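You operate a simulated robot arm through the tools that you are given. There is no shell and no other tool. Be economical: measure what you need, move in short steps, check, and stop when the job is done.

The job below is to be done with a simulated robot arm. You get a single attempt, and the scene is never put back.

TASK
Put the blue tube spanner on the bench top left of the electronic load. Take the orange block and leave it on the clear patch behind the pouch holder. Take the medium cell labelled "No. 75" from the top of the steel table and leave it on the grey plate on the top of the grey bench. Take the teal relay and put it on the test card. Take the copper bar and leave it on the lower shelf of the small table. Take the green tray from the top of the wooden table and leave it on the low board of the rail table. Put two of the green cells from the top of the blue table on the top of the wooden table. The order is free. Set down upright: medium cell.

The check looks at the end state, three seconds after you hand in, the way a careful person would. Anything else that was tipped, shoved, dropped, spilled or broken makes it a failure.

THE ROBOT
A 7-joint arm with a three-finger gripper on a trunk, on a base that drives. Base frame: it is fixed to the floor where the robot stands at the start and does not move with it; the origin is under the middle of the robot, x ahead of it, y to its left, z up. Units: mm, rad, N and s.
With the tool pointing down near the work surface it reaches from about 480 to 940 mm from the robot's upright axis, wherever it stands. Its first joint turns from -2.897 to 2.897 rad. Places, roughly: bench top left of the electronic load [-1600, -3500, 700]; blue tube spanner (13x3x4 cm) [800, 100, 800]; clear patch behind the pouch holder (12x13 cm) [820, 1440, 780]; copper bar [-2000, -5750, 750]; green cell [2750, -2250, 750]; green tray [2000, -4500, 750]; grey plate [1000, 1000, 750]; low board of the rail table [400, -6600, 200]; lower shelf of the small table [400, -4600, 300]; medium cell [-1000, 1750, 750]; orange block [1000, 2000, 750]; teal relay [-1000, 1500, 750]; test card [-1250, 1750, 750]; top of the wooden table [1500, -4600, 800]. Payload 2.69 kg.
The tool frame sits at the grasp point between the pads (the TCP): z along the fingers, y along the line on which they close. The tips reach 29 mm beyond it. Largest opening 120 mm; the body of the gripper starts 78 mm behind the TCP.
Orientation is told as [roll, pitch, yaw] about the base's x, y, z axes, in that order, counted from this pose: with the fingers straight down and closing along the base's y, the tool's x points along the base's -x, its y along +y and its z along -z.

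THE INTERFACE
- The arm moves only by the tool play_rows. Its arguments are lists of equal length, an entry for each row: "translation": the shift along the base's x, y, z in units of 400 mm (1.0 is 400 mm), a list of three; "delta_rot": the turn, a rotation vector about the base's x, y, z in units of 180 degrees (1.0 is 180 degrees), a list of three; "fingers": the closure, from 0 (fully open) to 1 (shut). In form: {"translation": [[dx, dy, dz], ...], "delta_rot": [[rx, ry, rz], ...], "fingers": [fingers, ...]}. A call has 1 to 12 rows; each row is the pose to reach, as a shift and turn from the pose commanded when the call began. A call with a number of a shift or a turn outside -1 to 1 is refused whole. Each row takes 0.2 s and may step no farther than 50 mm and 0.15 rad from the row before; otherwise, or with a gripper value out of range, the whole call is refused. A pose out of reach is approached as far as the arm can. The call stops where the force on the tool passes 40 N (or 10 N more than at its start, if that is more) or the arm is blocked; 0.2 s more then pass. The fingers move at their own pace and stop on an object; they squeeze with about 26 N. The grip force told is the motor's: it shows also when the fingers shut on nothing. Time passes only in rows, and 0.2 s behind the last, so rows that repeat a pose let the fingers close. The reply holds the time, the measured pose of the TCP, the force on the tool along the base axes, the opening and the grip force, in the units named above and with some noise, with the torque about the TCP (base axes, N m) and any sound that the robot's microphone picked up.
- Cameras (640 x 400 px; columns grow to the right, rows downward): "scene" is now at [243, 6, 1276.3]; the picture's right is [0.05, -1.00, 0.00], its down [-0.58, -0.03, -0.81] and it looks along [0.81, 0.04, -0.58] (base axes); focal length 277 px, centre (320, 200). "wrist" rides on the gripper at [63, 0, -104] in the tool frame; the picture's right is [0.00, 1.00, 0.00], its down [-0.83, 0.00, -0.56] and it looks along [-0.56, 0.00, 0.83] (tool axes); focal length 275 px, centre (320, 200). There is no depth. A picture from a camera that has moved, and an enlarged one, comes with that camera's place and axes in the base frame and with its lens.
- capture(camera): a new picture of that camera. No time passes.
- raise_lower(by): slides the trunk up (or, below 0, down) by that many mm; the arm and the scene camera ride with it, the base frame stays. It gives what a move gives, with no picture.
- drive_base(legs): drives the robot by 1 to 6 legs, each [ahead, left, turn to the left] in mm, mm and rad, along the robot's own axes; the way and the turn of a leg run together, so that a leg with both is an arc; at most 1500 mm and 3.142 rad a leg. The arm and the cameras ride along, it lands a little off, and it stops where it bumps. It gives what a move gives.
- turn_head(pan, tilt): turns the head with the scene camera to pan (to the left, within 1.501 rad either way) and tilt (down, from -0.506 to 1.204), counted from straight ahead of the robot. It gives what a move gives.
- close_up(camera, box): a new picture of the part [left, top, right, bottom] of that camera's present view, enlarged. No time passes.
- job_done(): hands the job in; it is judged then, once.

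Work in short steps. Places have to be worked out from the pictures, the camera data and where the tool is seen: move nearer, look again, correct. Check each grasp and each placing, and mend what went wrong. You have 483 turns and 220 pictures in all, those below and enlarged ones among them. Open the gripper and draw the arm clear of the work before you hand the job in, unless the task says otherwise; then end with one line.

The tools are called after "Emit:" by a JSON object that holds its "fn" and its "kwargs". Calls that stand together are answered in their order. play_rows: Moves the arm, as the interface text tells. Its arguments: {"type":"object","properties":{"translation":{"type":"array","items":{"type":"array","items":{"type":"number"}}},"delta_rot":{"type":"array","items":{"type":"array","items":{"type":"number"}}},"fingers":{"type":"array","items":{"type":"number"}}},"required":["translation","delta_rot","fingers"]} The other tools are called the same way: raise_lower (by) slides the trunk up or down; drive_base (legs) drives the base; turn_head (pan, tilt) turns the head that bears the scene camera; capture (camera) takes a picture; close_up (camera, box) takes an enlarged picture of a part of a camera's view; job_done () hands the job in.

At the start:

```text
time_s: 0.0
tcp_pos: [492.4, -72.5, 1047.6]
orientation: [0.001, -0.001, 0.001]
contact_force: [-0.9, -0.6, 0.8]
ft_torque: [0.02, 0.03, 0.0]
grip_width: 120.1
finger_force: 0.1
trunk travel left (down, up): [-525.0, 88.0]
robot x, y, heading: [0.1, 0.8, -0.003]
head pan, tilt: [0.054, 0.621]
```

scene: 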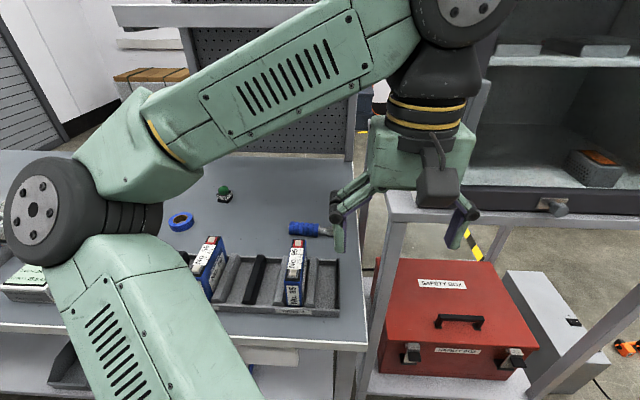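
wrist: 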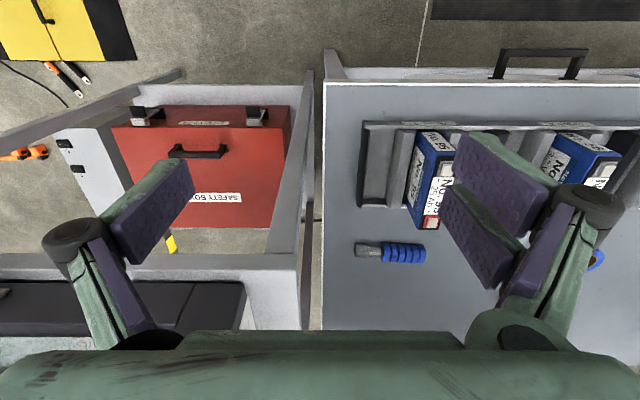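

I'll look around first, to the left and right, to map obstacles.

Emit:
{"fn": "turn_head", "kwargs": {"pan": 1.2, "tilt": 0.45}}

Emit:
{"fn": "capture", "kwargs": {"camera": "scene"}}

Emit:
{"fn": "turn_head", "kwargs": {"pan": -1.2, "tilt": 0.3}}

Emit:
{"fn": "capture", "kwargs": {"camera": "scene"}}

```text
time_s: 1.4
tcp_pos: [491.1, -73.4, 1048.1]
orientation: [0.001, 0.0, 0.0]
contact_force: [-0.5, 0.6, 0.5]
ft_torque: [0.02, 0.0, 0.02]
grip_width: 119.9
finger_force: 0.0
trunk travel left (down, up): [-525.0, 88.0]
robot x, y, heading: [0.8, 2.5, -0.004]
head pan, tilt: [1.201, 0.45]
```

```text
217 pictures are left
camera scene: at [188.7, 86.9, 1291.7], right [0.93, -0.36, 0.0], down [-0.16, -0.41, -0.9], along [0.33, 0.84, -0.44], focal length 277 px, centre (320, 200)
```

scene: 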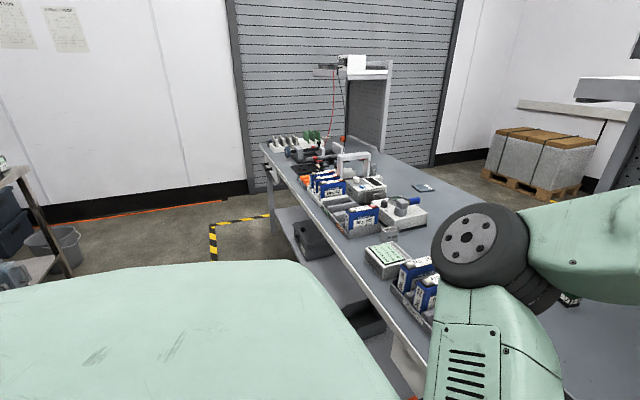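

```text
time_s: 3.6
tcp_pos: [492.4, -72.1, 1047.9]
orientation: [0.0, 0.001, 0.0]
contact_force: [0.0, -0.7, 0.1]
ft_torque: [0.0, 0.03, -0.01]
grip_width: 120.1
finger_force: 0.0
trunk travel left (down, up): [-525.0, 88.0]
robot x, y, heading: [-0.2, 2.6, 0.004]
head pan, tilt: [-1.201, 0.3]
```

```text
216 pictures are left
camera scene: at [189.2, -85.8, 1305.7], right [-0.93, -0.36, 0.0], down [-0.11, 0.28, -0.96], along [0.35, -0.89, -0.3], focal length 277 px, centre (320, 200)
```

scene: 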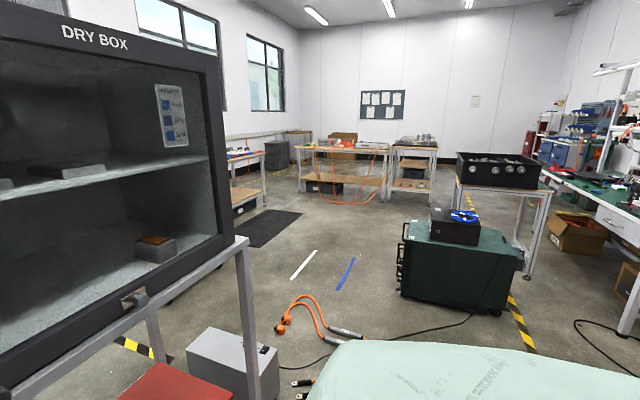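

Path to the left along the bench is open. I drive left toward the orange block and look with head tilted.

Emit:
{"fn": "drive_base", "kwargs": {"legs": [[0, 1450, 0]]}}

Emit:
{"fn": "turn_head", "kwargs": {"pan": 0.5, "tilt": 0.6}}

Emit:
{"fn": "capture", "kwargs": {"camera": "scene"}}

Emit:
{"fn": "capture", "kwargs": {"camera": "wrist"}}

```text
time_s: 15.2
tcp_pos: [466.3, 1425.3, 1047.9]
orientation: [0.001, 0.0, 0.037]
contact_force: [0.6, 1.1, 0.5]
ft_torque: [0.01, -0.01, 0.01]
grip_width: 120.0
finger_force: 0.0
trunk travel left (down, up): [-525.0, 88.0]
robot x, y, heading: [-29.8, 1479.1, 0.034]
head pan, tilt: [-1.201, 0.3]
```

```text
time_s: 16.9
tcp_pos: [466.6, 1425.3, 1047.3]
orientation: [0.0, 0.001, 0.037]
contact_force: [-0.2, -0.3, -0.2]
ft_torque: [-0.01, -0.02, 0.01]
grip_width: 119.9
finger_force: 0.0
trunk travel left (down, up): [-525.0, 88.0]
robot x, y, heading: [-25.9, 1479.3, 0.041]
head pan, tilt: [0.499, 0.6]
```

```text
215 pictures are left
camera scene: at [203.6, 1531.7, 1278.2], right [0.51, -0.86, 0.0], down [-0.49, -0.29, -0.83], along [0.71, 0.42, -0.56], focal length 277 px, centre (320, 200)
```

scene: 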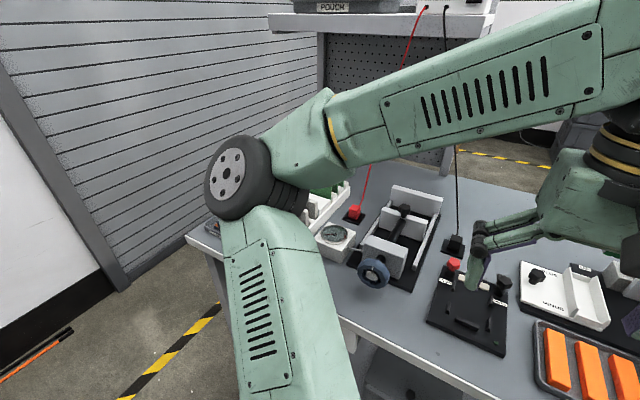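

```text
214 pictures are left
camera wrist: at [403.8, 1422.0, 1151.9], right [-0.04, 1.0, 0.0], down [0.83, 0.03, 0.56], along [0.56, 0.02, -0.83], focal length 275 px, centre (320, 200)
```

wrist: 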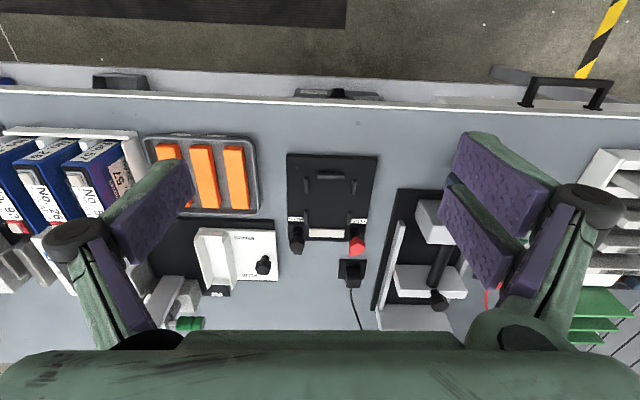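

The arm blocks much of the view. I move further left and look again for the orange block.

Emit:
{"fn": "drive_base", "kwargs": {"legs": [[0, 400, -0.037]]}}

Emit:
{"fn": "turn_head", "kwargs": {"pan": 0.0, "tilt": 0.6}}

Emit:
{"fn": "capture", "kwargs": {"camera": "scene"}}

Emit:
{"fn": "capture", "kwargs": {"camera": "wrist"}}

```text
time_s: 20.6
tcp_pos: [455.2, 1822.5, 1048.5]
orientation: [0.0, 0.0, 0.013]
contact_force: [0.4, -0.2, 0.1]
ft_torque: [0.06, -0.02, -0.02]
grip_width: 120.1
finger_force: 0.1
trunk travel left (down, up): [-525.0, 88.0]
robot x, y, heading: [-37.4, 1884.3, 0.014]
head pan, tilt: [0.499, 0.6]
```

```text
time_s: 21.6
tcp_pos: [455.5, 1822.3, 1048.0]
orientation: [0.001, -0.001, 0.014]
contact_force: [-0.4, -0.5, 0.0]
ft_torque: [0.02, -0.03, 0.01]
grip_width: 120.1
finger_force: 0.1
trunk travel left (down, up): [-525.0, 88.0]
robot x, y, heading: [-39.1, 1888.2, 0.015]
head pan, tilt: [0.0, 0.6]
```

```text
213 pictures are left
camera scene: at [205.3, 1892.6, 1278.2], right [0.02, -1.0, 0.0], down [-0.56, -0.01, -0.83], along [0.82, 0.01, -0.56], focal length 277 px, centre (320, 200)
```

scene: 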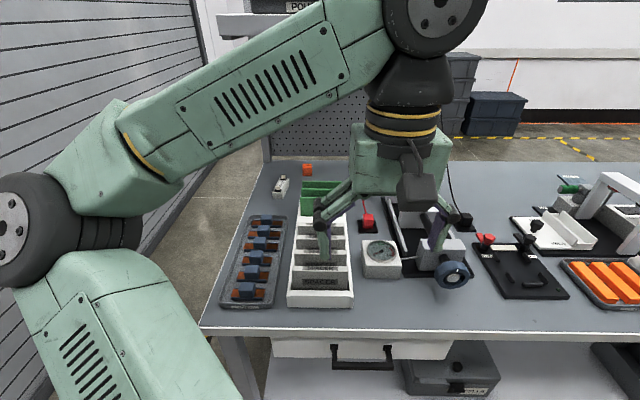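

```text
212 pictures are left
camera wrist: at [391.7, 1820.5, 1151.9], right [-0.02, 1.0, 0.0], down [0.83, 0.02, 0.56], along [0.56, 0.01, -0.83], focal length 275 px, centre (320, 200)
```

wrist: 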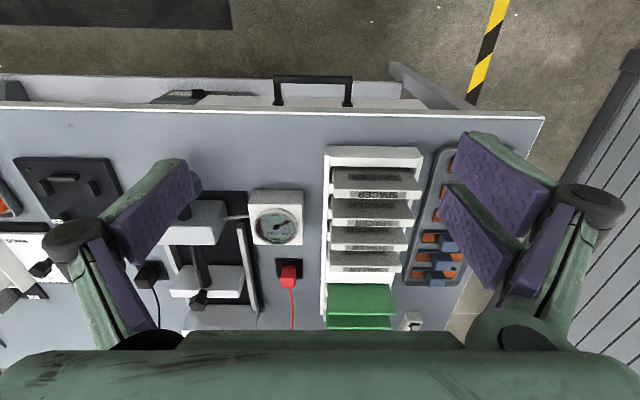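

Orange cube is near (1160,1955), far edge of bench. I check how far the robot's base front is from the bench by tilting the head down.

Emit:
{"fn": "turn_head", "kwargs": {"pan": 0.9, "tilt": 1.2}}

Emit:
{"fn": "capture", "kwargs": {"camera": "scene"}}

```text
time_s: 22.8
tcp_pos: [455.5, 1822.4, 1048.2]
orientation: [0.0, 0.0, 0.015]
contact_force: [-1.1, -0.4, -0.4]
ft_torque: [0.03, 0.01, 0.04]
grip_width: 119.8
finger_force: 0.0
trunk travel left (down, up): [-525.0, 88.0]
robot x, y, heading: [-35.9, 1887.8, 0.016]
head pan, tilt: [0.901, 1.201]
```

```text
211 pictures are left
camera scene: at [151.1, 1935.5, 1233.6], right [0.79, -0.61, 0.0], down [-0.57, -0.74, -0.36], along [0.22, 0.29, -0.93], focal length 277 px, centre (320, 200)
```

scene: 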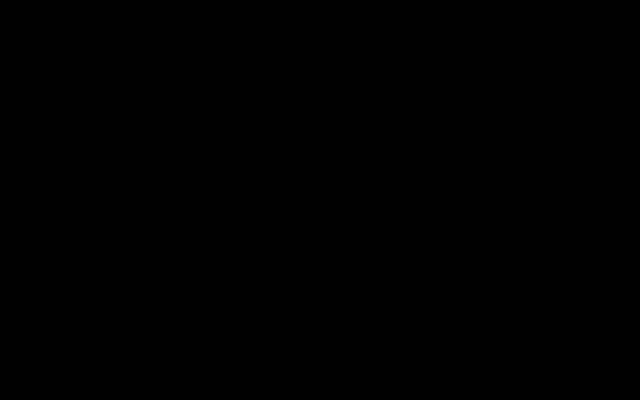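

The camera was blocked by the arm; try another angle.

Emit:
{"fn": "turn_head", "kwargs": {"pan": -0.7, "tilt": 1.1}}

Emit:
{"fn": "capture", "kwargs": {"camera": "scene"}}

```text
time_s: 24.4
tcp_pos: [454.6, 1821.9, 1048.3]
orientation: [-0.002, -0.001, 0.014]
contact_force: [-0.3, 0.2, 1.0]
ft_torque: [0.01, -0.03, -0.01]
grip_width: 120.0
finger_force: 0.1
trunk travel left (down, up): [-525.0, 88.0]
robot x, y, heading: [-40.5, 1887.0, 0.016]
head pan, tilt: [-0.7, 1.1]
```

```text
210 pictures are left
camera scene: at [165.9, 1851.3, 1239.6], right [-0.63, -0.77, 0.0], down [-0.69, 0.56, -0.45], along [0.35, -0.29, -0.89], focal length 277 px, centre (320, 200)
```

scene: 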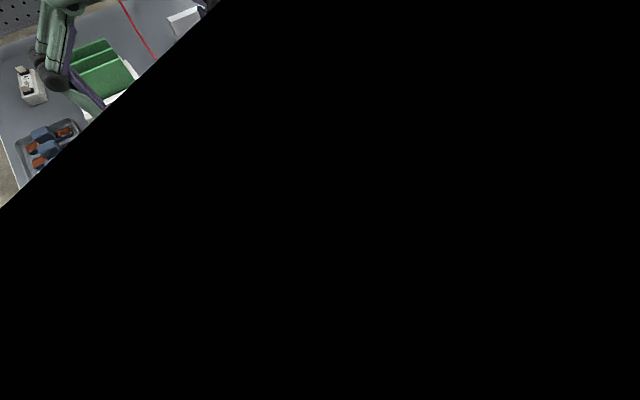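

I'll tilt the gripper so the wrist camera looks back at the floor between robot base and bench.

Emit:
{"fn": "play_rows", "kwargs": {"translation": [[0.03, 0, 0.0], [0.06, 0, 0], [0.09, 0, 0], [0.12, 0, 0], [0.15, 0, 0], [0.15, 0, 0], [0.15, 0, 0], [0.15, 0, 0]], "delta_rot": [[0, 0.047, 0], [0, 0.094, 0], [0, 0.141, 0], [0, 0.188, 0], [0, 0.235, 0], [0, 0.282, 0], [0, 0.329, 0], [0, 0.37, 0]], "fingers": [0, 0, 0, 0, 0, 0, 0, 0]}}

Emit:
{"fn": "capture", "kwargs": {"camera": "wrist"}}

```text
time_s: 26.2
tcp_pos: [471.5, 1802.6, 1001.6]
orientation: [0.004, 0.948, 0.027]
contact_force: [0.9, 0.4, -0.2]
ft_torque: [-0.01, 0.01, -0.04]
grip_width: 119.9
finger_force: 0.1
out of reach, approached as far as the arm can: row 4, 5, 6, 7, 8
trunk travel left (down, up): [-525.0, 88.0]
robot x, y, heading: [-36.5, 1887.1, 0.019]
head pan, tilt: [-0.7, 1.1]
```

```text
209 pictures are left
camera wrist: at [518.9, 1803.3, 1113.7], right [-0.02, 1.0, 0.01], down [0.94, 0.03, -0.35], along [-0.35, 0.0, -0.94], focal length 275 px, centre (320, 200)
```

wrist: 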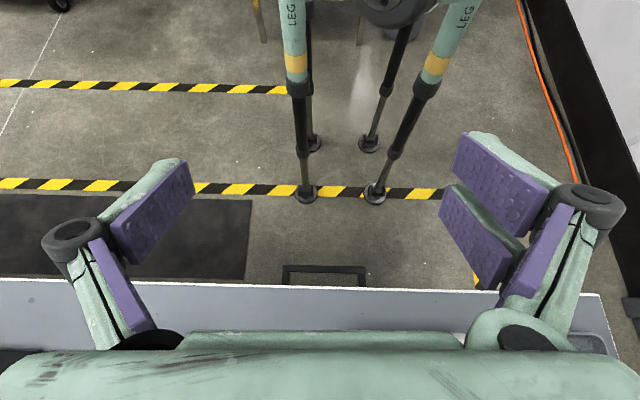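

The robot stands on slim legs; front feet reach only ~160 mm ahead of its axis. There is room to drive 270 mm forward. Restore the arm pose first.

Emit:
{"fn": "play_rows", "kwargs": {"translation": [[0, 0, 0], [0, 0, 0], [0, 0, 0], [-0.15, 0, 0], [-0.15, 0, 0], [-0.15, 0, 0], [-0.15, 0, 0], [-0.15, 0, 0], [-0.15, 0, 0]], "delta_rot": [[0, -0.047, 0], [0, -0.094, 0], [0, -0.141, 0], [0, -0.188, 0], [0, -0.235, 0], [0, -0.282, 0], [0, -0.329, 0], [0, -0.37, 0], [0, -0.37, 0]], "fingers": [0, 0, 0, 0, 0, 0, 0, 0, 0]}}

Emit:
{"fn": "drive_base", "kwargs": {"legs": [[270, 60, 0]]}}

Emit:
{"fn": "turn_head", "kwargs": {"pan": 0.1, "tilt": 0.6}}

Emit:
{"fn": "capture", "kwargs": {"camera": "scene"}}

Emit:
{"fn": "capture", "kwargs": {"camera": "wrist"}}

```text
refused: row 4 steps farther than a row can; nothing moved
```

```text
time_s: 28.2
tcp_pos: [738.9, 1871.4, 1001.0]
orientation: [0.005, 0.947, 0.031]
contact_force: [-0.6, -0.2, -0.9]
ft_torque: [0.01, 0.02, 0.03]
grip_width: 120.0
finger_force: 0.1
trunk travel left (down, up): [-525.0, 88.0]
robot x, y, heading: [229.7, 1953.5, 0.015]
head pan, tilt: [-0.7, 1.1]
```

```text
time_s: 29.3
tcp_pos: [738.8, 1868.5, 1001.9]
orientation: [0.006, 0.948, 0.029]
contact_force: [0.0, 0.3, 0.0]
ft_torque: [-0.02, 0.0, 0.02]
grip_width: 120.1
finger_force: 0.1
trunk travel left (down, up): [-525.0, 88.0]
robot x, y, heading: [228.5, 1954.5, 0.014]
head pan, tilt: [0.099, 0.6]
```

```text
208 pictures are left
camera scene: at [472.4, 1967.1, 1278.1], right [0.12, -0.99, 0.0], down [-0.56, -0.07, -0.82], along [0.82, 0.1, -0.57], focal length 277 px, centre (320, 200)
```

scene: 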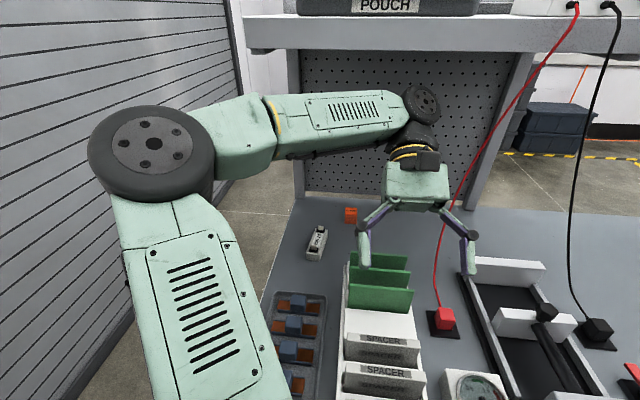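

```text
207 pictures are left
camera wrist: at [786.9, 1870.0, 1113.7], right [-0.03, 1.0, 0.01], down [0.94, 0.03, -0.35], along [-0.35, 0.0, -0.94], focal length 275 px, centre (320, 200)
```

wrist: 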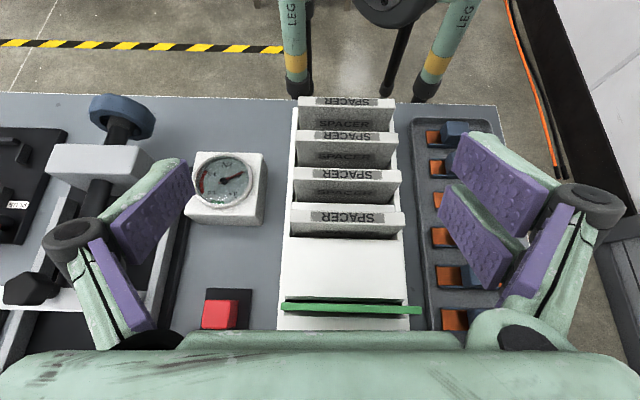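

Orange block judged at about (1135,1955). Straighten the tool first, then read the pose.

Emit:
{"fn": "play_rows", "kwargs": {"translation": [[0, 0, 0], [0, 0, 0], [0, 0, 0], [0, 0, 0], [0, 0, 0], [0, 0, 0], [0, 0, 0]], "delta_rot": [[0, -0.047, 0], [0, -0.094, 0], [0, -0.141, 0], [0, -0.188, 0], [0, -0.235, 0], [0, -0.28, 0], [0, -0.302, 0]], "fingers": [0, 0, 0, 0, 0, 0, 0]}}

```text
time_s: 30.9
tcp_pos: [739.4, 1870.7, 1001.3]
orientation: [-0.017, -0.003, 0.017]
contact_force: [0.3, 0.2, -0.3]
ft_torque: [0.02, 0.0, -0.01]
grip_width: 120.0
finger_force: 0.0
trunk travel left (down, up): [-525.0, 88.0]
robot x, y, heading: [230.6, 1950.4, 0.014]
head pan, tilt: [0.099, 0.6]
```

Now move over toward the block, keeping height ~980.

Emit:
{"fn": "play_rows", "kwargs": {"translation": [[0.11, 0.026, 0], [0.22, 0.052, 0], [0.33, 0.079, 0], [0.44, 0.105, -0.01], [0.55, 0.131, -0.02], [0.66, 0.157, -0.03], [0.77, 0.184, -0.04], [0.84, 0.2125, -0.05]], "delta_rot": [[0, 0, 0], [0, 0, 0], [0, 0, 0], [0, 0, 0], [0, 0, 0], [0, 0, 0], [0, 0, 0], [0.005, 0, -0.005]], "fingers": [0, 0, 0, 0, 0, 0, 0, 0]}}

Emit:
{"fn": "capture", "kwargs": {"camera": "wrist"}}

Emit:
{"fn": "capture", "kwargs": {"camera": "scene"}}

```text
time_s: 32.3
tcp_pos: [914.4, 1925.0, 999.7]
orientation: [0.068, -0.076, -0.154]
contact_force: [-0.1, 0.3, 0.3]
ft_torque: [0.02, -0.01, -0.02]
grip_width: 119.9
finger_force: 0.1
trunk travel left (down, up): [-525.0, 88.0]
robot x, y, heading: [218.9, 1958.8, 0.04]
head pan, tilt: [0.099, 0.6]
stopped in row 6: the arm was blocked; the commanded pose is now the measured one
```

```text
206 pictures are left
camera wrist: at [844.2, 1926.6, 1098.3], right [0.14, 0.99, 0.07], down [0.77, -0.16, 0.62], along [0.62, -0.04, -0.78], focal length 275 px, centre (320, 200)
```

wrist: 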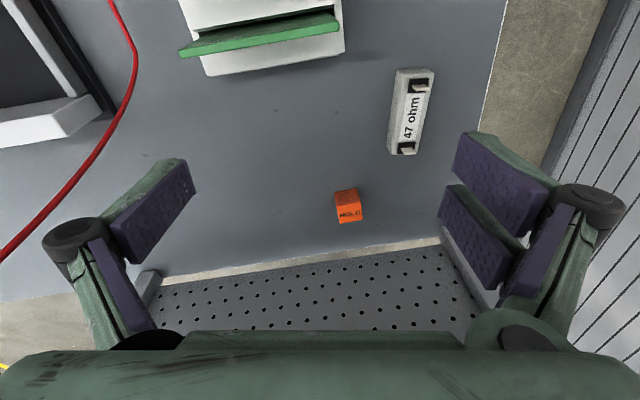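

```text
205 pictures are left
camera scene: at [444.3, 1983.1, 1283.3], right [0.13, -0.99, 0.01], down [-0.55, -0.08, -0.83], along [0.83, 0.11, -0.55], focal length 277 px, centre (320, 200)
```

scene: 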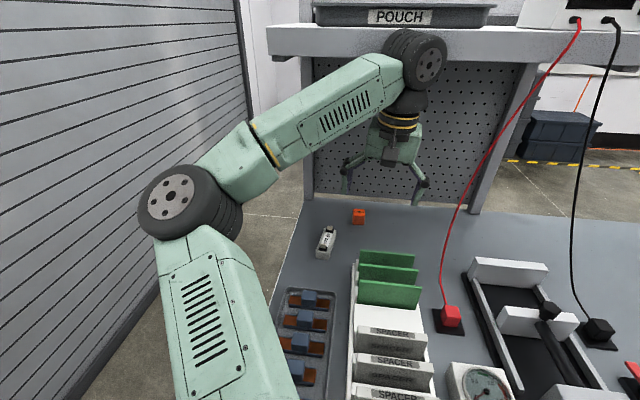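

The wrist bumped the overhead shelf's front edge (robot yielded). I back off, straighten, then go in lower, passing left of the green cards with the fingers half closed.

Emit:
{"fn": "play_rows", "kwargs": {"translation": [[-0.08, 0.03, 0], [-0.14, 0.12, 0], [-0.14, 0.21, 0], [-0.14, 0.23, -0.1], [-0.14, 0.23, -0.2], [-0.14, 0.23, -0.28], [-0.14, 0.23, -0.31]], "delta_rot": [[-0.01, 0.01, 0.02], [-0.0216, 0.0242, 0.049], [-0.0216, 0.0242, 0.049], [-0.0216, 0.0242, 0.049], [-0.0216, 0.0242, 0.049], [-0.0216, 0.0242, 0.049], [-0.0216, 0.0242, 0.049]], "fingers": [0.4, 0.4, 0.4, 0.4, 0.4, 0.4, 0.4]}}

Emit:
{"fn": "capture", "kwargs": {"camera": "scene"}}

```text
time_s: 33.9
tcp_pos: [876.2, 2003.5, 861.3]
orientation: [0.001, 0.025, -0.001]
contact_force: [0.1, -0.7, 0.2]
ft_torque: [-0.01, 0.01, -0.03]
grip_width: 72.1
finger_force: 0.0
trunk travel left (down, up): [-525.0, 88.0]
robot x, y, heading: [222.5, 1955.7, 0.032]
head pan, tilt: [0.099, 0.6]
```

```text
204 pictures are left
camera scene: at [465.0, 1971.8, 1278.2], right [0.13, -0.99, 0.0], down [-0.56, -0.07, -0.83], along [0.82, 0.1, -0.56], focal length 277 px, centre (320, 200)
```

scene: 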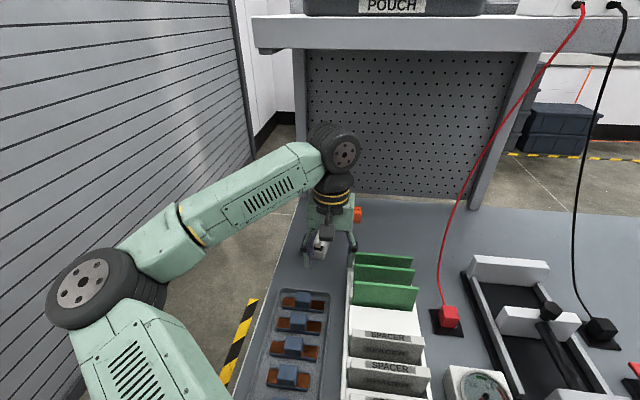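

Clear of the shelf now. Advance under it at this height toward the block, then look.

Emit:
{"fn": "play_rows", "kwargs": {"translation": [[0.11, 0, 0], [0.22, 0, 0], [0.33, -0.04, 0], [0.44, -0.1, 0], [0.52, -0.12, 0]], "delta_rot": [[0, 0, 0], [0, 0, 0], [0, 0, 0], [0, 0, 0], [0, -0.008, 0]], "fingers": [0.4, 0.4, 0.4, 0.4, 0.4]}}

Emit:
{"fn": "capture", "kwargs": {"camera": "wrist"}}

```text
refused: row 4 steps farther than a row can; nothing moved
```

```text
203 pictures are left
camera wrist: at [815.1, 2002.1, 966.0], right [0.0, 1.0, 0.0], down [0.84, 0.0, 0.54], along [0.54, 0.0, -0.84], focal length 275 px, centre (320, 200)
```

wrist: 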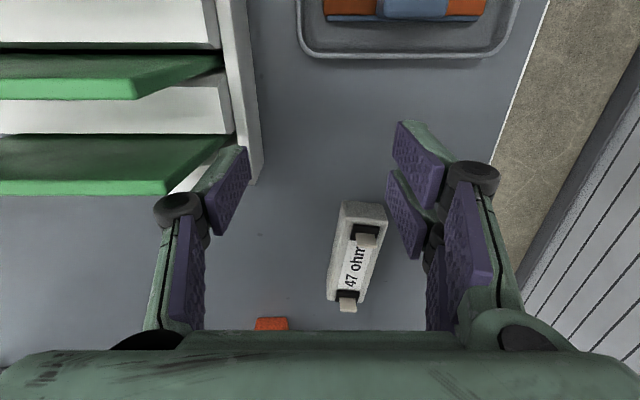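

Path ahead is clear of the green cards; resend with valid steps.

Emit:
{"fn": "play_rows", "kwargs": {"translation": [[0.11, 0.005, 0], [0.22, 0.005, 0], [0.32, -0.03, 0], [0.41, -0.08, 0], [0.5, -0.12, 0]], "delta_rot": [[0, 0, 0], [0, 0, 0], [0, 0, 0], [0, 0, 0], [0, -0.008, 0]], "fingers": [0.4, 0.4, 0.4, 0.4, 0.4]}}

Emit:
{"fn": "capture", "kwargs": {"camera": "wrist"}}

```text
time_s: 35.1
tcp_pos: [1075.7, 1954.4, 859.5]
orientation: [0.001, -0.001, -0.002]
contact_force: [0.4, -0.2, 0.1]
ft_torque: [0.0, 0.01, -0.03]
grip_width: 71.9
finger_force: 0.1
trunk travel left (down, up): [-525.0, 88.0]
robot x, y, heading: [219.0, 1953.4, 0.031]
head pan, tilt: [0.099, 0.6]
```

```text
202 pictures are left
camera wrist: at [1012.5, 1952.7, 963.7], right [0.0, 1.0, 0.0], down [0.83, 0.0, 0.56], along [0.56, 0.0, -0.83], focal length 275 px, centre (320, 200)
```

wrist: 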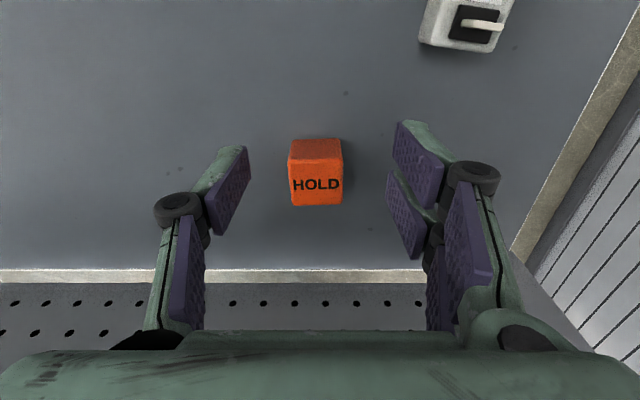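

Block is a ~36 mm cube at about (1110,1950). Descend over it to z≈800.

Emit:
{"fn": "play_rows", "kwargs": {"translation": [[0.085, -0.008, 0], [0.085, -0.008, -0.08], [0.085, -0.008, -0.14]], "delta_rot": [[0, 0, 0], [0, 0, 0], [0, 0, 0]], "fingers": [0.4, 0.4, 0.4]}}

Emit:
{"fn": "capture", "kwargs": {"camera": "wrist"}}

```text
time_s: 35.9
tcp_pos: [1109.4, 1949.8, 804.8]
orientation: [-0.001, -0.004, -0.001]
contact_force: [0.7, -0.3, 6.2]
ft_torque: [0.08, 0.08, -0.04]
grip_width: 72.2
finger_force: 0.3
trunk travel left (down, up): [-525.0, 88.0]
robot x, y, heading: [219.6, 1955.3, 0.023]
head pan, tilt: [0.099, 0.6]
```

```text
201 pictures are left
camera wrist: at [1045.2, 1949.8, 908.9], right [0.0, 1.0, 0.0], down [0.83, 0.0, 0.56], along [0.56, 0.0, -0.83], focal length 275 px, centre (320, 200)
```

wrist: 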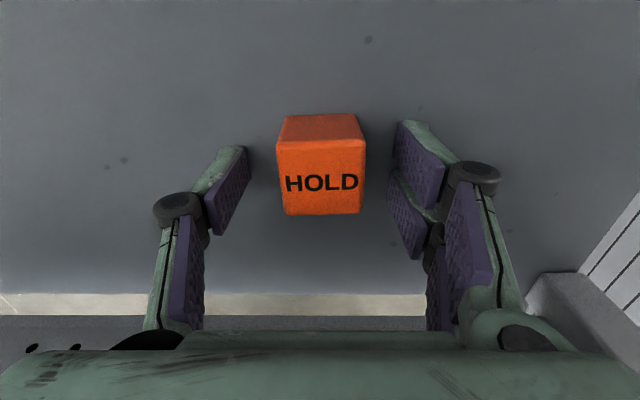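

Fingers just touch the table (top ≈775). Lift 3 mm, shift slightly, and close.

Emit:
{"fn": "play_rows", "kwargs": {"translation": [[0, 0, 0.01], [-0.018, 0, 0.01], [-0.018, 0, 0.01], [-0.018, 0, 0.01], [-0.018, 0, 0.01], [-0.018, 0, 0.01]], "delta_rot": [[0, 0, 0], [0, 0, 0], [0, 0, 0], [0, 0, 0], [0, 0, 0], [0, 0, 0]], "fingers": [0.4, 0.4, 1, 1, 1, 1]}}

```text
time_s: 37.3
tcp_pos: [1102.4, 1952.7, 808.9]
orientation: [0.0, -0.005, -0.003]
contact_force: [0.8, 4.0, 17.5]
ft_torque: [0.18, 0.14, -0.06]
grip_width: 33.1
finger_force: 25.7
trunk travel left (down, up): [-525.0, 88.0]
robot x, y, heading: [220.2, 1962.9, 0.028]
head pan, tilt: [0.099, 0.6]
```

Block gripped (33 mm). Lift and retreat by the same path.

Emit:
{"fn": "play_rows", "kwargs": {"translation": [[0, 0, 0.08], [0, 0, 0.16], [-0.05, 0.07, 0.16], [-0.12, 0.14, 0.16], [-0.24, 0.14, 0.16], [-0.36, 0.14, 0.16], [-0.48, 0.14, 0.16], [-0.6, 0.14, 0.16]], "delta_rot": [[0, 0, 0], [0, 0, 0], [0, 0, 0], [0, 0, 0], [0, 0, 0], [0, 0, 0], [0, 0, 0], [0, 0, 0]], "fingers": [1, 1, 1, 1, 1, 1, 1, 1]}}

Emit:
{"fn": "capture", "kwargs": {"camera": "wrist"}}

```text
time_s: 39.1
tcp_pos: [862.7, 2010.9, 870.4]
orientation: [0.0, 0.0, -0.002]
contact_force: [-1.1, 0.1, 0.0]
ft_torque: [0.01, 0.01, 0.01]
grip_width: 33.3
finger_force: 25.6
trunk travel left (down, up): [-525.0, 88.0]
robot x, y, heading: [223.0, 1955.1, 0.028]
head pan, tilt: [0.099, 0.6]
```

```text
200 pictures are left
camera wrist: at [800.0, 2009.7, 973.4], right [0.0, 1.0, 0.0], down [0.83, 0.0, 0.56], along [0.56, 0.0, -0.83], focal length 275 px, centre (320, 200)
```

wrist: 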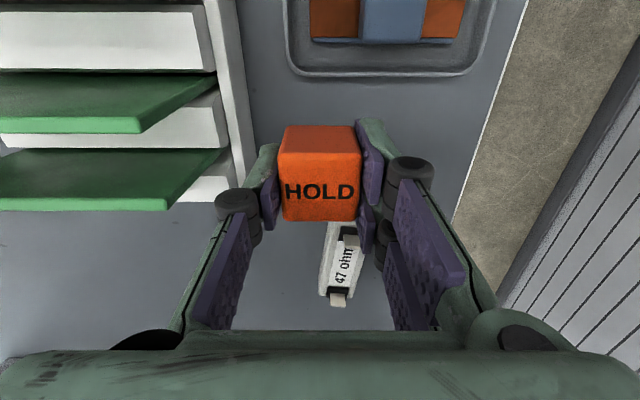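

Held firmly. Raise and retract to stay clear of the hanging cables, then drive right.

Emit:
{"fn": "play_rows", "kwargs": {"translation": [[0, 0, 0.12], [-0.02, 0, 0.24], [-0.1, 0, 0.34], [-0.2, 0, 0.4], [-0.3, -0.05, 0.42], [-0.4, -0.1, 0.42]], "delta_rot": [[0, 0, 0], [0, 0, 0], [0, 0, 0], [0, 0, 0], [0, 0, 0], [0, 0, 0]], "fingers": [1, 1, 1, 1, 1, 1]}}

Emit:
{"fn": "drive_base", "kwargs": {"legs": [[0, -480, -0.028]]}}

Emit:
{"fn": "turn_head", "kwargs": {"pan": 0, "tilt": 0.7}}

Emit:
{"fn": "capture", "kwargs": {"camera": "scene"}}

Emit:
{"fn": "capture", "kwargs": {"camera": "wrist"}}

```text
refused: row 3 steps farther than a row can; nothing moved
```

```text
time_s: 40.4
tcp_pos: [866.3, 1980.7, 870.7]
orientation: [0.013, -0.005, 0.014]
contact_force: [0.0, 4.8, 2.1]
ft_torque: [-0.19, 0.03, -0.02]
grip_width: 33.3
finger_force: 26.4
trunk travel left (down, up): [-525.0, 88.0]
robot x, y, heading: [225.5, 1916.9, 0.027]
head pan, tilt: [0.099, 0.6]
stopped in leg 1: the force on the tool passed its limit at 52 N (the readings are from after the stop); the commanded pose is now the measured one
```

```text
time_s: 41.0
tcp_pos: [866.2, 1980.6, 871.6]
orientation: [0.014, -0.006, 0.012]
contact_force: [0.1, 8.3, 3.6]
ft_torque: [-0.28, -0.01, -0.01]
grip_width: 32.9
finger_force: 25.6
trunk travel left (down, up): [-525.0, 88.0]
robot x, y, heading: [224.4, 1914.7, 0.026]
head pan, tilt: [0.0, 0.7]
```

```text
199 pictures are left
camera scene: at [463.1, 1924.3, 1269.7], right [0.03, -1.0, 0.0], down [-0.64, -0.02, -0.77], along [0.77, 0.02, -0.64], focal length 277 px, centre (320, 200)
```

scene: 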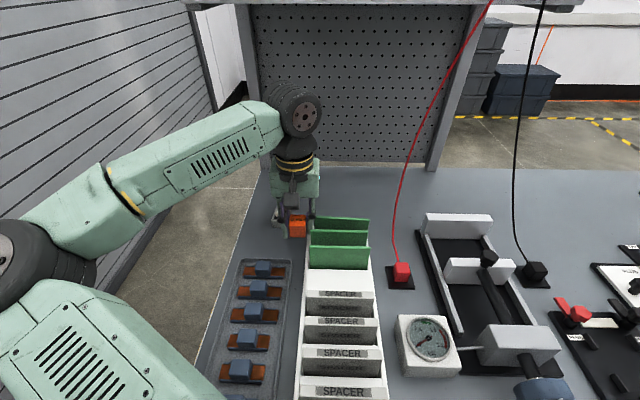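

```text
198 pictures are left
camera wrist: at [802.8, 1976.5, 975.5], right [-0.02, 1.0, 0.01], down [0.83, 0.01, 0.56], along [0.56, 0.02, -0.83], focal length 275 px, centre (320, 200)
```

wrist: 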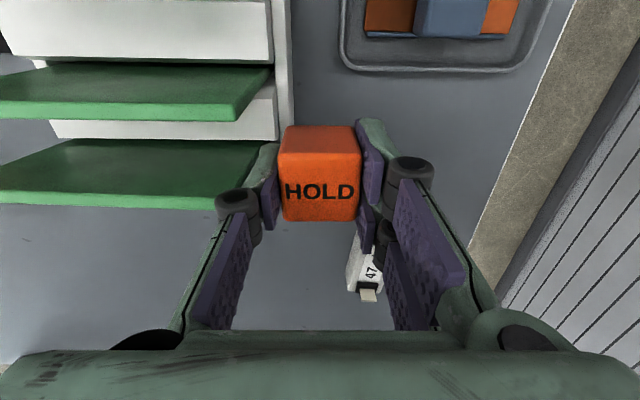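

That drive should not have been sent (my rows were refused); the finger touched the card holder side but it doesn't appear displaced. I ease away to +y, then lift and retract.

Emit:
{"fn": "play_rows", "kwargs": {"translation": [[0, 0.05, 0], [0, 0.08, 0.0], [0, 0.08, 0.1], [0, 0.08, 0.2], [-0.06, 0.08, 0.3], [-0.14, 0.08, 0.38], [-0.24, 0.08, 0.42], [-0.34, 0.05, 0.42]], "delta_rot": [[0, 0, 0], [0, 0, 0], [0, 0, 0], [0, 0, 0], [0, 0, 0], [0, 0, 0], [0, 0, 0], [-0.004, 0.002, -0.004]], "fingers": [1, 1, 1, 1, 1, 1, 1, 1]}}

Emit:
{"fn": "capture", "kwargs": {"camera": "wrist"}}

```text
time_s: 42.8
tcp_pos: [727.8, 1999.4, 1038.6]
orientation: [0.0, 0.002, 0.001]
contact_force: [-0.4, -0.1, -0.2]
ft_torque: [0.01, -0.03, -0.01]
grip_width: 32.9
finger_force: 25.8
trunk travel left (down, up): [-525.0, 88.0]
robot x, y, heading: [222.3, 1917.1, 0.031]
head pan, tilt: [0.0, 0.7]
```

```text
197 pictures are left
camera wrist: at [665.3, 1998.9, 1142.5], right [-0.01, 1.0, 0.0], down [0.83, 0.0, 0.55], along [0.55, 0.0, -0.83], focal length 275 px, centre (320, 200)
```

wrist: 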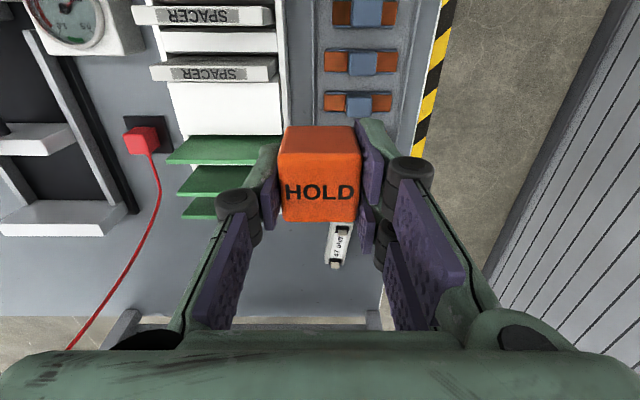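

All intact. Drive right toward the patch.

Emit:
{"fn": "drive_base", "kwargs": {"legs": [[0, -440, -0.028]]}}

Emit:
{"fn": "capture", "kwargs": {"camera": "scene"}}

Emit:
{"fn": "capture", "kwargs": {"camera": "wrist"}}

```text
time_s: 46.9
tcp_pos: [737.5, 1535.3, 1038.8]
orientation: [0.001, 0.003, -0.03]
contact_force: [1.1, -0.4, 0.4]
ft_torque: [0.0, -0.02, -0.03]
grip_width: 33.2
finger_force: 25.9
trunk travel left (down, up): [-525.0, 88.0]
robot x, y, heading: [224.5, 1466.1, -0.004]
head pan, tilt: [0.0, 0.7]
```

```text
196 pictures are left
camera scene: at [469.5, 1466.8, 1269.5], right [0.0, -1.0, 0.0], down [-0.64, 0.0, -0.76], along [0.76, 0.0, -0.64], focal length 277 px, centre (320, 200)
```

scene: 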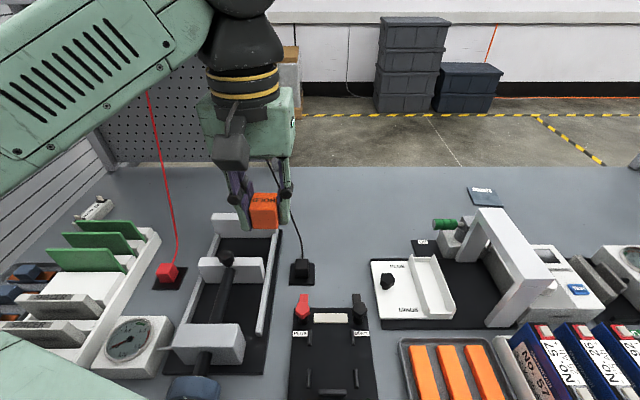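

```text
195 pictures are left
camera wrist: at [674.3, 1536.1, 1142.2], right [0.02, 1.0, 0.0], down [0.83, -0.02, 0.55], along [0.55, -0.01, -0.83], focal length 275 px, centre (320, 200)
```

wrist: 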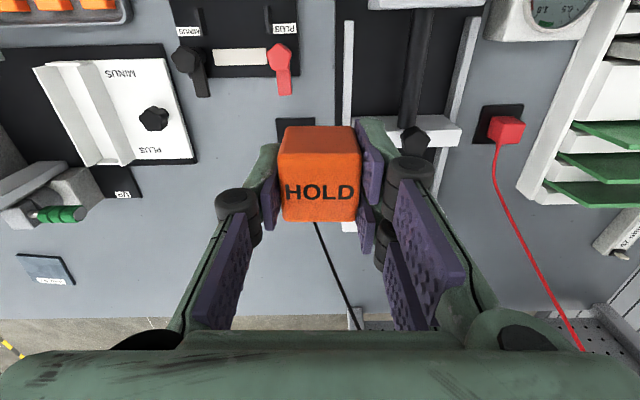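

Patch lies between the black plug and the white fixture, around (820,1427). Move above it.

Emit:
{"fn": "play_rows", "kwargs": {"translation": [[0, -0.1, 0], [0.05, -0.2, 0], [0.14, -0.26, 0], [0.206, -0.268, -0.1], [0.206, -0.268, -0.2], [0.206, -0.268, -0.3], [0.206, -0.268, -0.38]], "delta_rot": [[0, 0, 0], [0, 0, 0.005], [0, 0, 0.0095], [0, 0, 0.0095], [0, 0, 0.0095], [0, 0, 0.0095], [0, 0, 0.0095]], "fingers": [1, 1, 1, 1, 1, 1, 1]}}

Emit:
{"fn": "capture", "kwargs": {"camera": "scene"}}

Emit:
{"fn": "capture", "kwargs": {"camera": "wrist"}}

```text
time_s: 48.5
tcp_pos: [821.7, 1427.9, 885.5]
orientation: [0.0, 0.001, 0.0]
contact_force: [-0.1, 0.0, -0.7]
ft_torque: [0.02, -0.02, -0.01]
grip_width: 33.0
finger_force: 26.3
trunk travel left (down, up): [-525.0, 88.0]
robot x, y, heading: [228.7, 1466.1, -0.001]
head pan, tilt: [0.0, 0.7]
```

```text
194 pictures are left
camera scene: at [469.7, 1466.9, 1269.6], right [0.0, -1.0, 0.0], down [-0.64, 0.0, -0.76], along [0.76, 0.0, -0.64], focal length 277 px, centre (320, 200)
```

scene: 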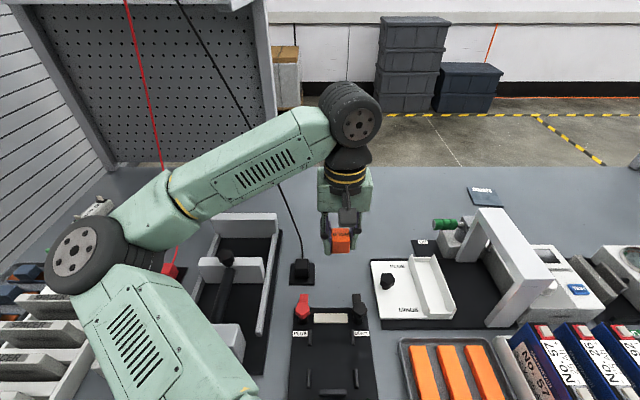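

```text
193 pictures are left
camera wrist: at [757.8, 1426.5, 989.8], right [0.0, 1.0, 0.0], down [0.83, 0.0, 0.55], along [0.55, 0.0, -0.83], focal length 275 px, centre (320, 200)
```

wrist: 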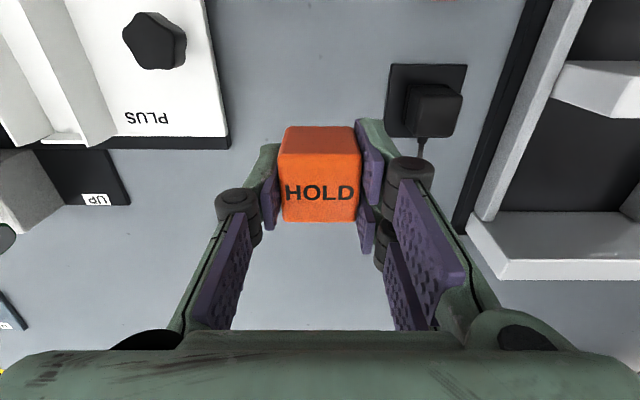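

Clearances OK; shift 8 mm right and lower to z≈812.

Emit:
{"fn": "play_rows", "kwargs": {"translation": [[0, -0.02, 0], [0, -0.02, -0.08], [0, -0.02, -0.16], [0, -0.02, -0.183], [0, -0.02, -0.183]], "delta_rot": [[0, 0, 0], [0, 0, 0], [0, 0, 0], [0, 0, 0], [0, 0, 0]], "fingers": [1, 1, 1, 1, 1]}}

```text
time_s: 49.7
tcp_pos: [818.0, 1421.5, 813.0]
orientation: [0.0, 0.003, 0.0]
contact_force: [0.8, -0.4, 0.4]
ft_torque: [0.01, -0.01, 0.01]
grip_width: 33.3
finger_force: 25.8
trunk travel left (down, up): [-525.0, 88.0]
robot x, y, heading: [227.7, 1467.2, -0.002]
head pan, tilt: [0.0, 0.7]
```

Lower slowly until contact.

Emit:
{"fn": "play_rows", "kwargs": {"translation": [[0, 0, -0.006], [0, 0, -0.012], [0, 0, -0.012]], "delta_rot": [[0, 0, 0], [0, 0, 0], [0, 0, 0]], "fingers": [1, 1, 1]}}

```text
time_s: 50.5
tcp_pos: [819.6, 1421.8, 809.5]
orientation: [-0.001, 0.002, 0.0]
contact_force: [0.4, -0.3, -0.1]
ft_torque: [0.03, 0.01, 0.01]
grip_width: 32.9
finger_force: 25.9
trunk travel left (down, up): [-525.0, 88.0]
robot x, y, heading: [230.3, 1466.5, -0.003]
head pan, tilt: [0.0, 0.7]
```

Emit:
{"fn": "play_rows", "kwargs": {"translation": [[0, 0, -0.006], [0, 0, -0.012], [0, 0, -0.018], [0, 0, -0.018]], "delta_rot": [[0, 0, 0], [0, 0, 0], [0, 0, 0], [0, 0, 0]], "fingers": [1, 1, 1, 1]}}

```text
time_s: 51.2
tcp_pos: [820.3, 1421.8, 808.2]
orientation: [-0.001, -0.008, -0.001]
contact_force: [-6.4, -0.6, 23.6]
ft_torque: [0.32, 0.59, 0.09]
grip_width: 33.2
finger_force: 25.7
trunk travel left (down, up): [-525.0, 88.0]
robot x, y, heading: [229.1, 1464.0, 0.004]
head pan, tilt: [0.0, 0.7]
stopped in row 3: the force on the tool passed its limit at 44 N (the readings are from after the stop); the commanded pose is now the measured one
```

Contact. Release partially (to ~62 mm) and lift.

Emit:
{"fn": "play_rows", "kwargs": {"translation": [[0, 0, 0], [0, 0, 0], [0, 0, 0], [0, 0, 0.06], [0, 0, 0.16], [0, 0, 0.26], [0, 0, 0.36]], "delta_rot": [[0, 0, 0], [0, 0, 0], [0, 0, 0], [0, 0, 0], [0, 0, 0], [0, 0, 0], [0, 0, 0]], "fingers": [0.5, 0.5, 0.5, 0.5, 0.5, 0.5, 0.5]}}

Emit:
{"fn": "capture", "kwargs": {"camera": "wrist"}}

```text
time_s: 52.8
tcp_pos: [820.7, 1421.9, 950.3]
orientation: [0.0, -0.002, 0.0]
contact_force: [-0.3, 0.0, 1.0]
ft_torque: [-0.01, -0.02, -0.01]
grip_width: 60.0
finger_force: 0.0
trunk travel left (down, up): [-525.0, 88.0]
robot x, y, heading: [225.8, 1468.9, -0.004]
head pan, tilt: [0.0, 0.7]
```

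```text
192 pictures are left
camera wrist: at [756.5, 1420.9, 1053.7], right [-0.01, 1.0, 0.0], down [0.83, 0.0, 0.56], along [0.56, 0.0, -0.83], focal length 275 px, centre (320, 200)
```

wrist: 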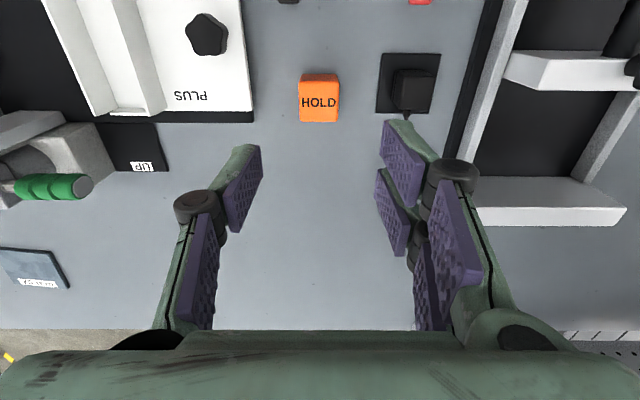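

Block placed. Now retract the arm and back away from the bench.

Emit:
{"fn": "play_rows", "kwargs": {"translation": [[-0.06, 0.03, 0.08], [-0.14, 0.06, 0.14], [-0.24, 0.08, 0.18], [-0.28, 0.1, 0.2]], "delta_rot": [[0, 0, 0], [0, 0, 0], [0, 0, 0], [0, 0, 0]], "fingers": [0.4, 0.4, 0.4, 0.4]}}

Emit:
{"fn": "drive_base", "kwargs": {"legs": [[-430, 0, 0]]}}

Emit:
{"fn": "turn_head", "kwargs": {"pan": 1.5, "tilt": 0.4}}

Emit:
{"fn": "capture", "kwargs": {"camera": "scene"}}

```text
time_s: 53.8
tcp_pos: [703.5, 1461.4, 1030.5]
orientation: [0.001, -0.004, 0.003]
contact_force: [-0.2, 0.0, -0.7]
ft_torque: [-0.01, -0.05, -0.04]
grip_width: 71.7
finger_force: 0.0
trunk travel left (down, up): [-525.0, 88.0]
robot x, y, heading: [230.7, 1465.4, -0.003]
head pan, tilt: [0.0, 0.7]
```

```text
time_s: 56.4
tcp_pos: [270.5, 1459.8, 1030.8]
orientation: [-0.001, -0.003, -0.006]
contact_force: [-0.9, 0.7, -0.7]
ft_torque: [0.01, -0.02, -0.01]
grip_width: 71.8
finger_force: 0.1
trunk travel left (down, up): [-525.0, 88.0]
robot x, y, heading: [-203.5, 1466.5, -0.013]
head pan, tilt: [0.0, 0.7]
```

```text
time_s: 58.0
tcp_pos: [271.3, 1459.7, 1030.3]
orientation: [-0.001, -0.003, -0.005]
contact_force: [-0.1, -0.3, -0.4]
ft_torque: [0.02, -0.01, 0.01]
grip_width: 72.5
finger_force: 0.1
trunk travel left (down, up): [-525.0, 88.0]
robot x, y, heading: [-202.2, 1466.7, -0.006]
head pan, tilt: [1.499, 0.4]
```

```text
191 pictures are left
camera scene: at [-41.1, 1560.4, 1296.4], right [1.0, -0.08, 0.0], down [-0.03, -0.39, -0.92], along [0.07, 0.92, -0.39], focal length 277 px, centre (320, 200)
```

scene: 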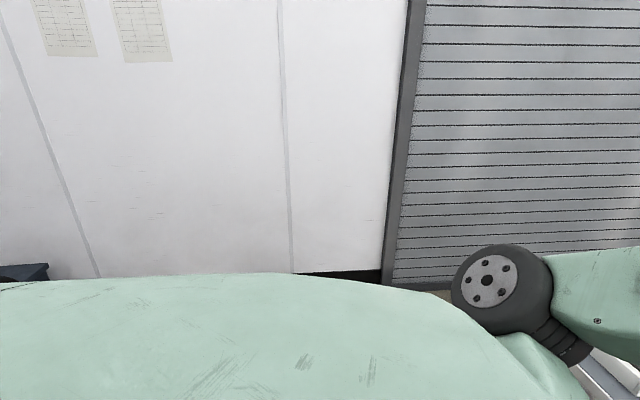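

Turn left 90° and look toward the steel table.

Emit:
{"fn": "drive_base", "kwargs": {"legs": [[0, 0, 1.57]]}}

Emit:
{"fn": "turn_head", "kwargs": {"pan": 1.0, "tilt": 0.5}}

Emit:
{"fn": "capture", "kwargs": {"camera": "scene"}}

```text
time_s: 62.3
tcp_pos: [-191.2, 1942.2, 1030.6]
orientation: [0.001, -0.004, 1.556]
contact_force: [0.0, 0.1, -0.2]
ft_torque: [0.0, -0.02, 0.02]
grip_width: 71.7
finger_force: 0.1
trunk travel left (down, up): [-525.0, 88.0]
robot x, y, heading: [-204.3, 1465.4, 1.552]
head pan, tilt: [1.499, 0.4]
```

```text
time_s: 63.3
tcp_pos: [-192.0, 1942.6, 1031.4]
orientation: [0.0, -0.002, 1.556]
contact_force: [0.0, -0.1, -0.5]
ft_torque: [-0.03, 0.03, 0.01]
grip_width: 72.1
finger_force: 0.0
trunk travel left (down, up): [-525.0, 88.0]
robot x, y, heading: [-205.2, 1470.6, 1.552]
head pan, tilt: [1.0, 0.499]
```

```text
190 pictures are left
camera scene: at [-277.3, 1675.8, 1287.3], right [0.56, 0.83, 0.0], down [0.4, -0.27, -0.88], along [-0.73, 0.49, -0.48], focal length 277 px, centre (320, 200)
```

scene: 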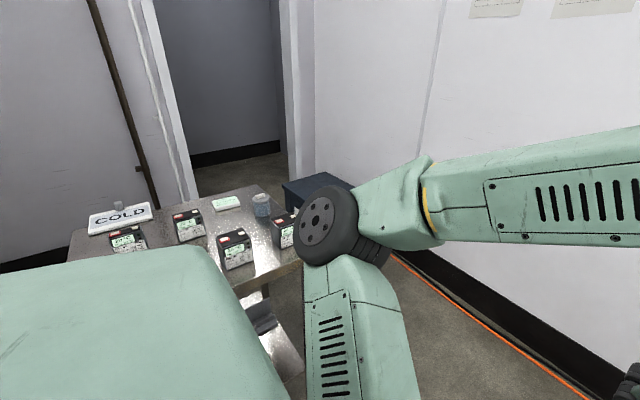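

Steel table items are low. Turn the remaining 90° to face it.

Emit:
{"fn": "drive_base", "kwargs": {"legs": [[0, 0, 1.585]]}}

Emit:
{"fn": "turn_head", "kwargs": {"pan": 0.0, "tilt": 0.55}}

Emit:
{"fn": "capture", "kwargs": {"camera": "scene"}}

Emit:
{"fn": "capture", "kwargs": {"camera": "wrist"}}

```text
time_s: 67.7
tcp_pos: [-678.3, 1457.5, 1030.3]
orientation: [-0.001, -0.003, -3.107]
contact_force: [-1.0, 0.0, -0.1]
ft_torque: [0.01, 0.0, -0.01]
grip_width: 72.0
finger_force: 0.0
trunk travel left (down, up): [-525.0, 88.0]
robot x, y, heading: [-199.8, 1467.7, -3.108]
head pan, tilt: [1.0, 0.499]
```

```text
time_s: 69.0
tcp_pos: [-678.9, 1457.0, 1030.9]
orientation: [0.001, -0.004, -3.107]
contact_force: [-0.1, -0.6, -0.7]
ft_torque: [-0.01, -0.04, -0.03]
grip_width: 72.1
finger_force: 0.1
trunk travel left (down, up): [-525.0, 88.0]
robot x, y, heading: [-203.4, 1467.4, -3.112]
head pan, tilt: [0.0, 0.55]
```

```text
189 pictures are left
camera scene: at [-450.2, 1461.2, 1282.7], right [-0.03, 1.0, 0.0], down [0.52, 0.02, -0.85], along [-0.85, -0.03, -0.52], focal length 277 px, centre (320, 200)
```

scene: 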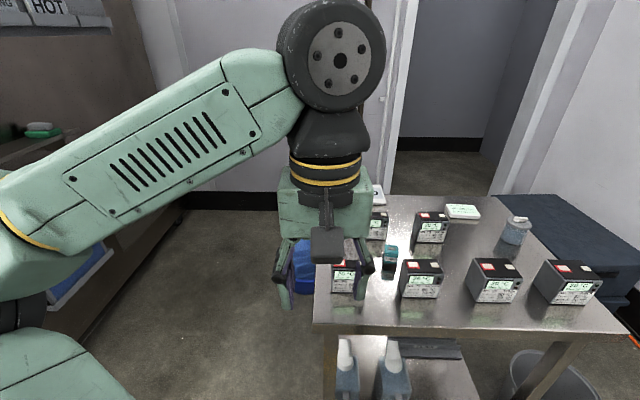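

```text
188 pictures are left
camera wrist: at [-615.3, 1458.7, 1134.2], right [0.04, -1.0, 0.0], down [-0.83, -0.03, 0.56], along [-0.56, -0.02, -0.83], focal length 275 px, centre (320, 200)
```

wrist: 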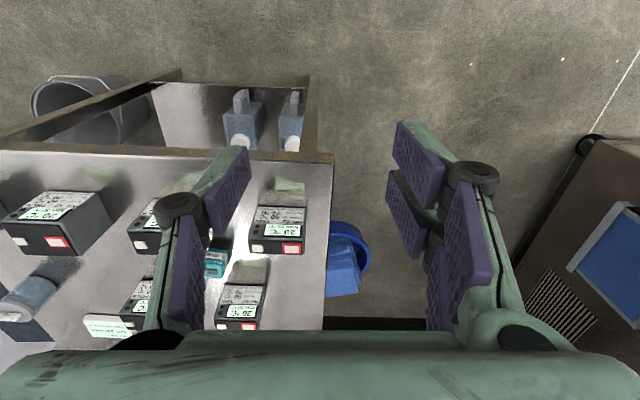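

I'll move along the table toward +y and look at the cell labels.

Emit:
{"fn": "drive_base", "kwargs": {"legs": [[0, -280, -0.03]]}}

Emit:
{"fn": "capture", "kwargs": {"camera": "wrist"}}

Emit:
{"fn": "capture", "kwargs": {"camera": "scene"}}

```text
time_s: 71.7
tcp_pos: [-683.7, 1746.3, 1030.6]
orientation: [0.0, -0.004, -3.137]
contact_force: [-0.2, -0.8, 0.2]
ft_torque: [0.0, -0.03, 0.0]
grip_width: 72.1
finger_force: 0.1
trunk travel left (down, up): [-525.0, 88.0]
robot x, y, heading: [-207.5, 1742.6, -3.136]
head pan, tilt: [0.0, 0.55]
```

```text
187 pictures are left
camera wrist: at [-620.2, 1745.5, 1134.2], right [0.01, -1.0, 0.0], down [-0.83, -0.01, 0.56], along [-0.56, -0.01, -0.83], focal length 275 px, centre (320, 200)
```

wrist: 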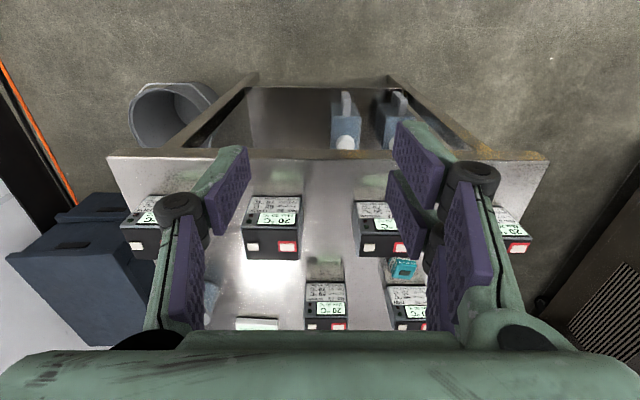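

```text
186 pictures are left
camera scene: at [-455.2, 1743.1, 1282.7], right [0.0, 1.0, 0.0], down [0.52, 0.0, -0.85], along [-0.85, 0.0, -0.52], focal length 277 px, centre (320, 200)
```

scene: 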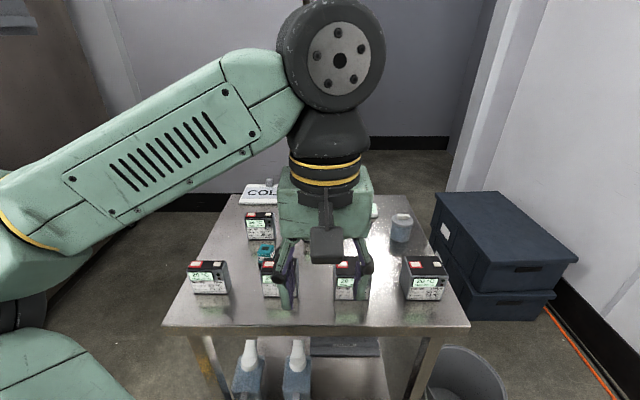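

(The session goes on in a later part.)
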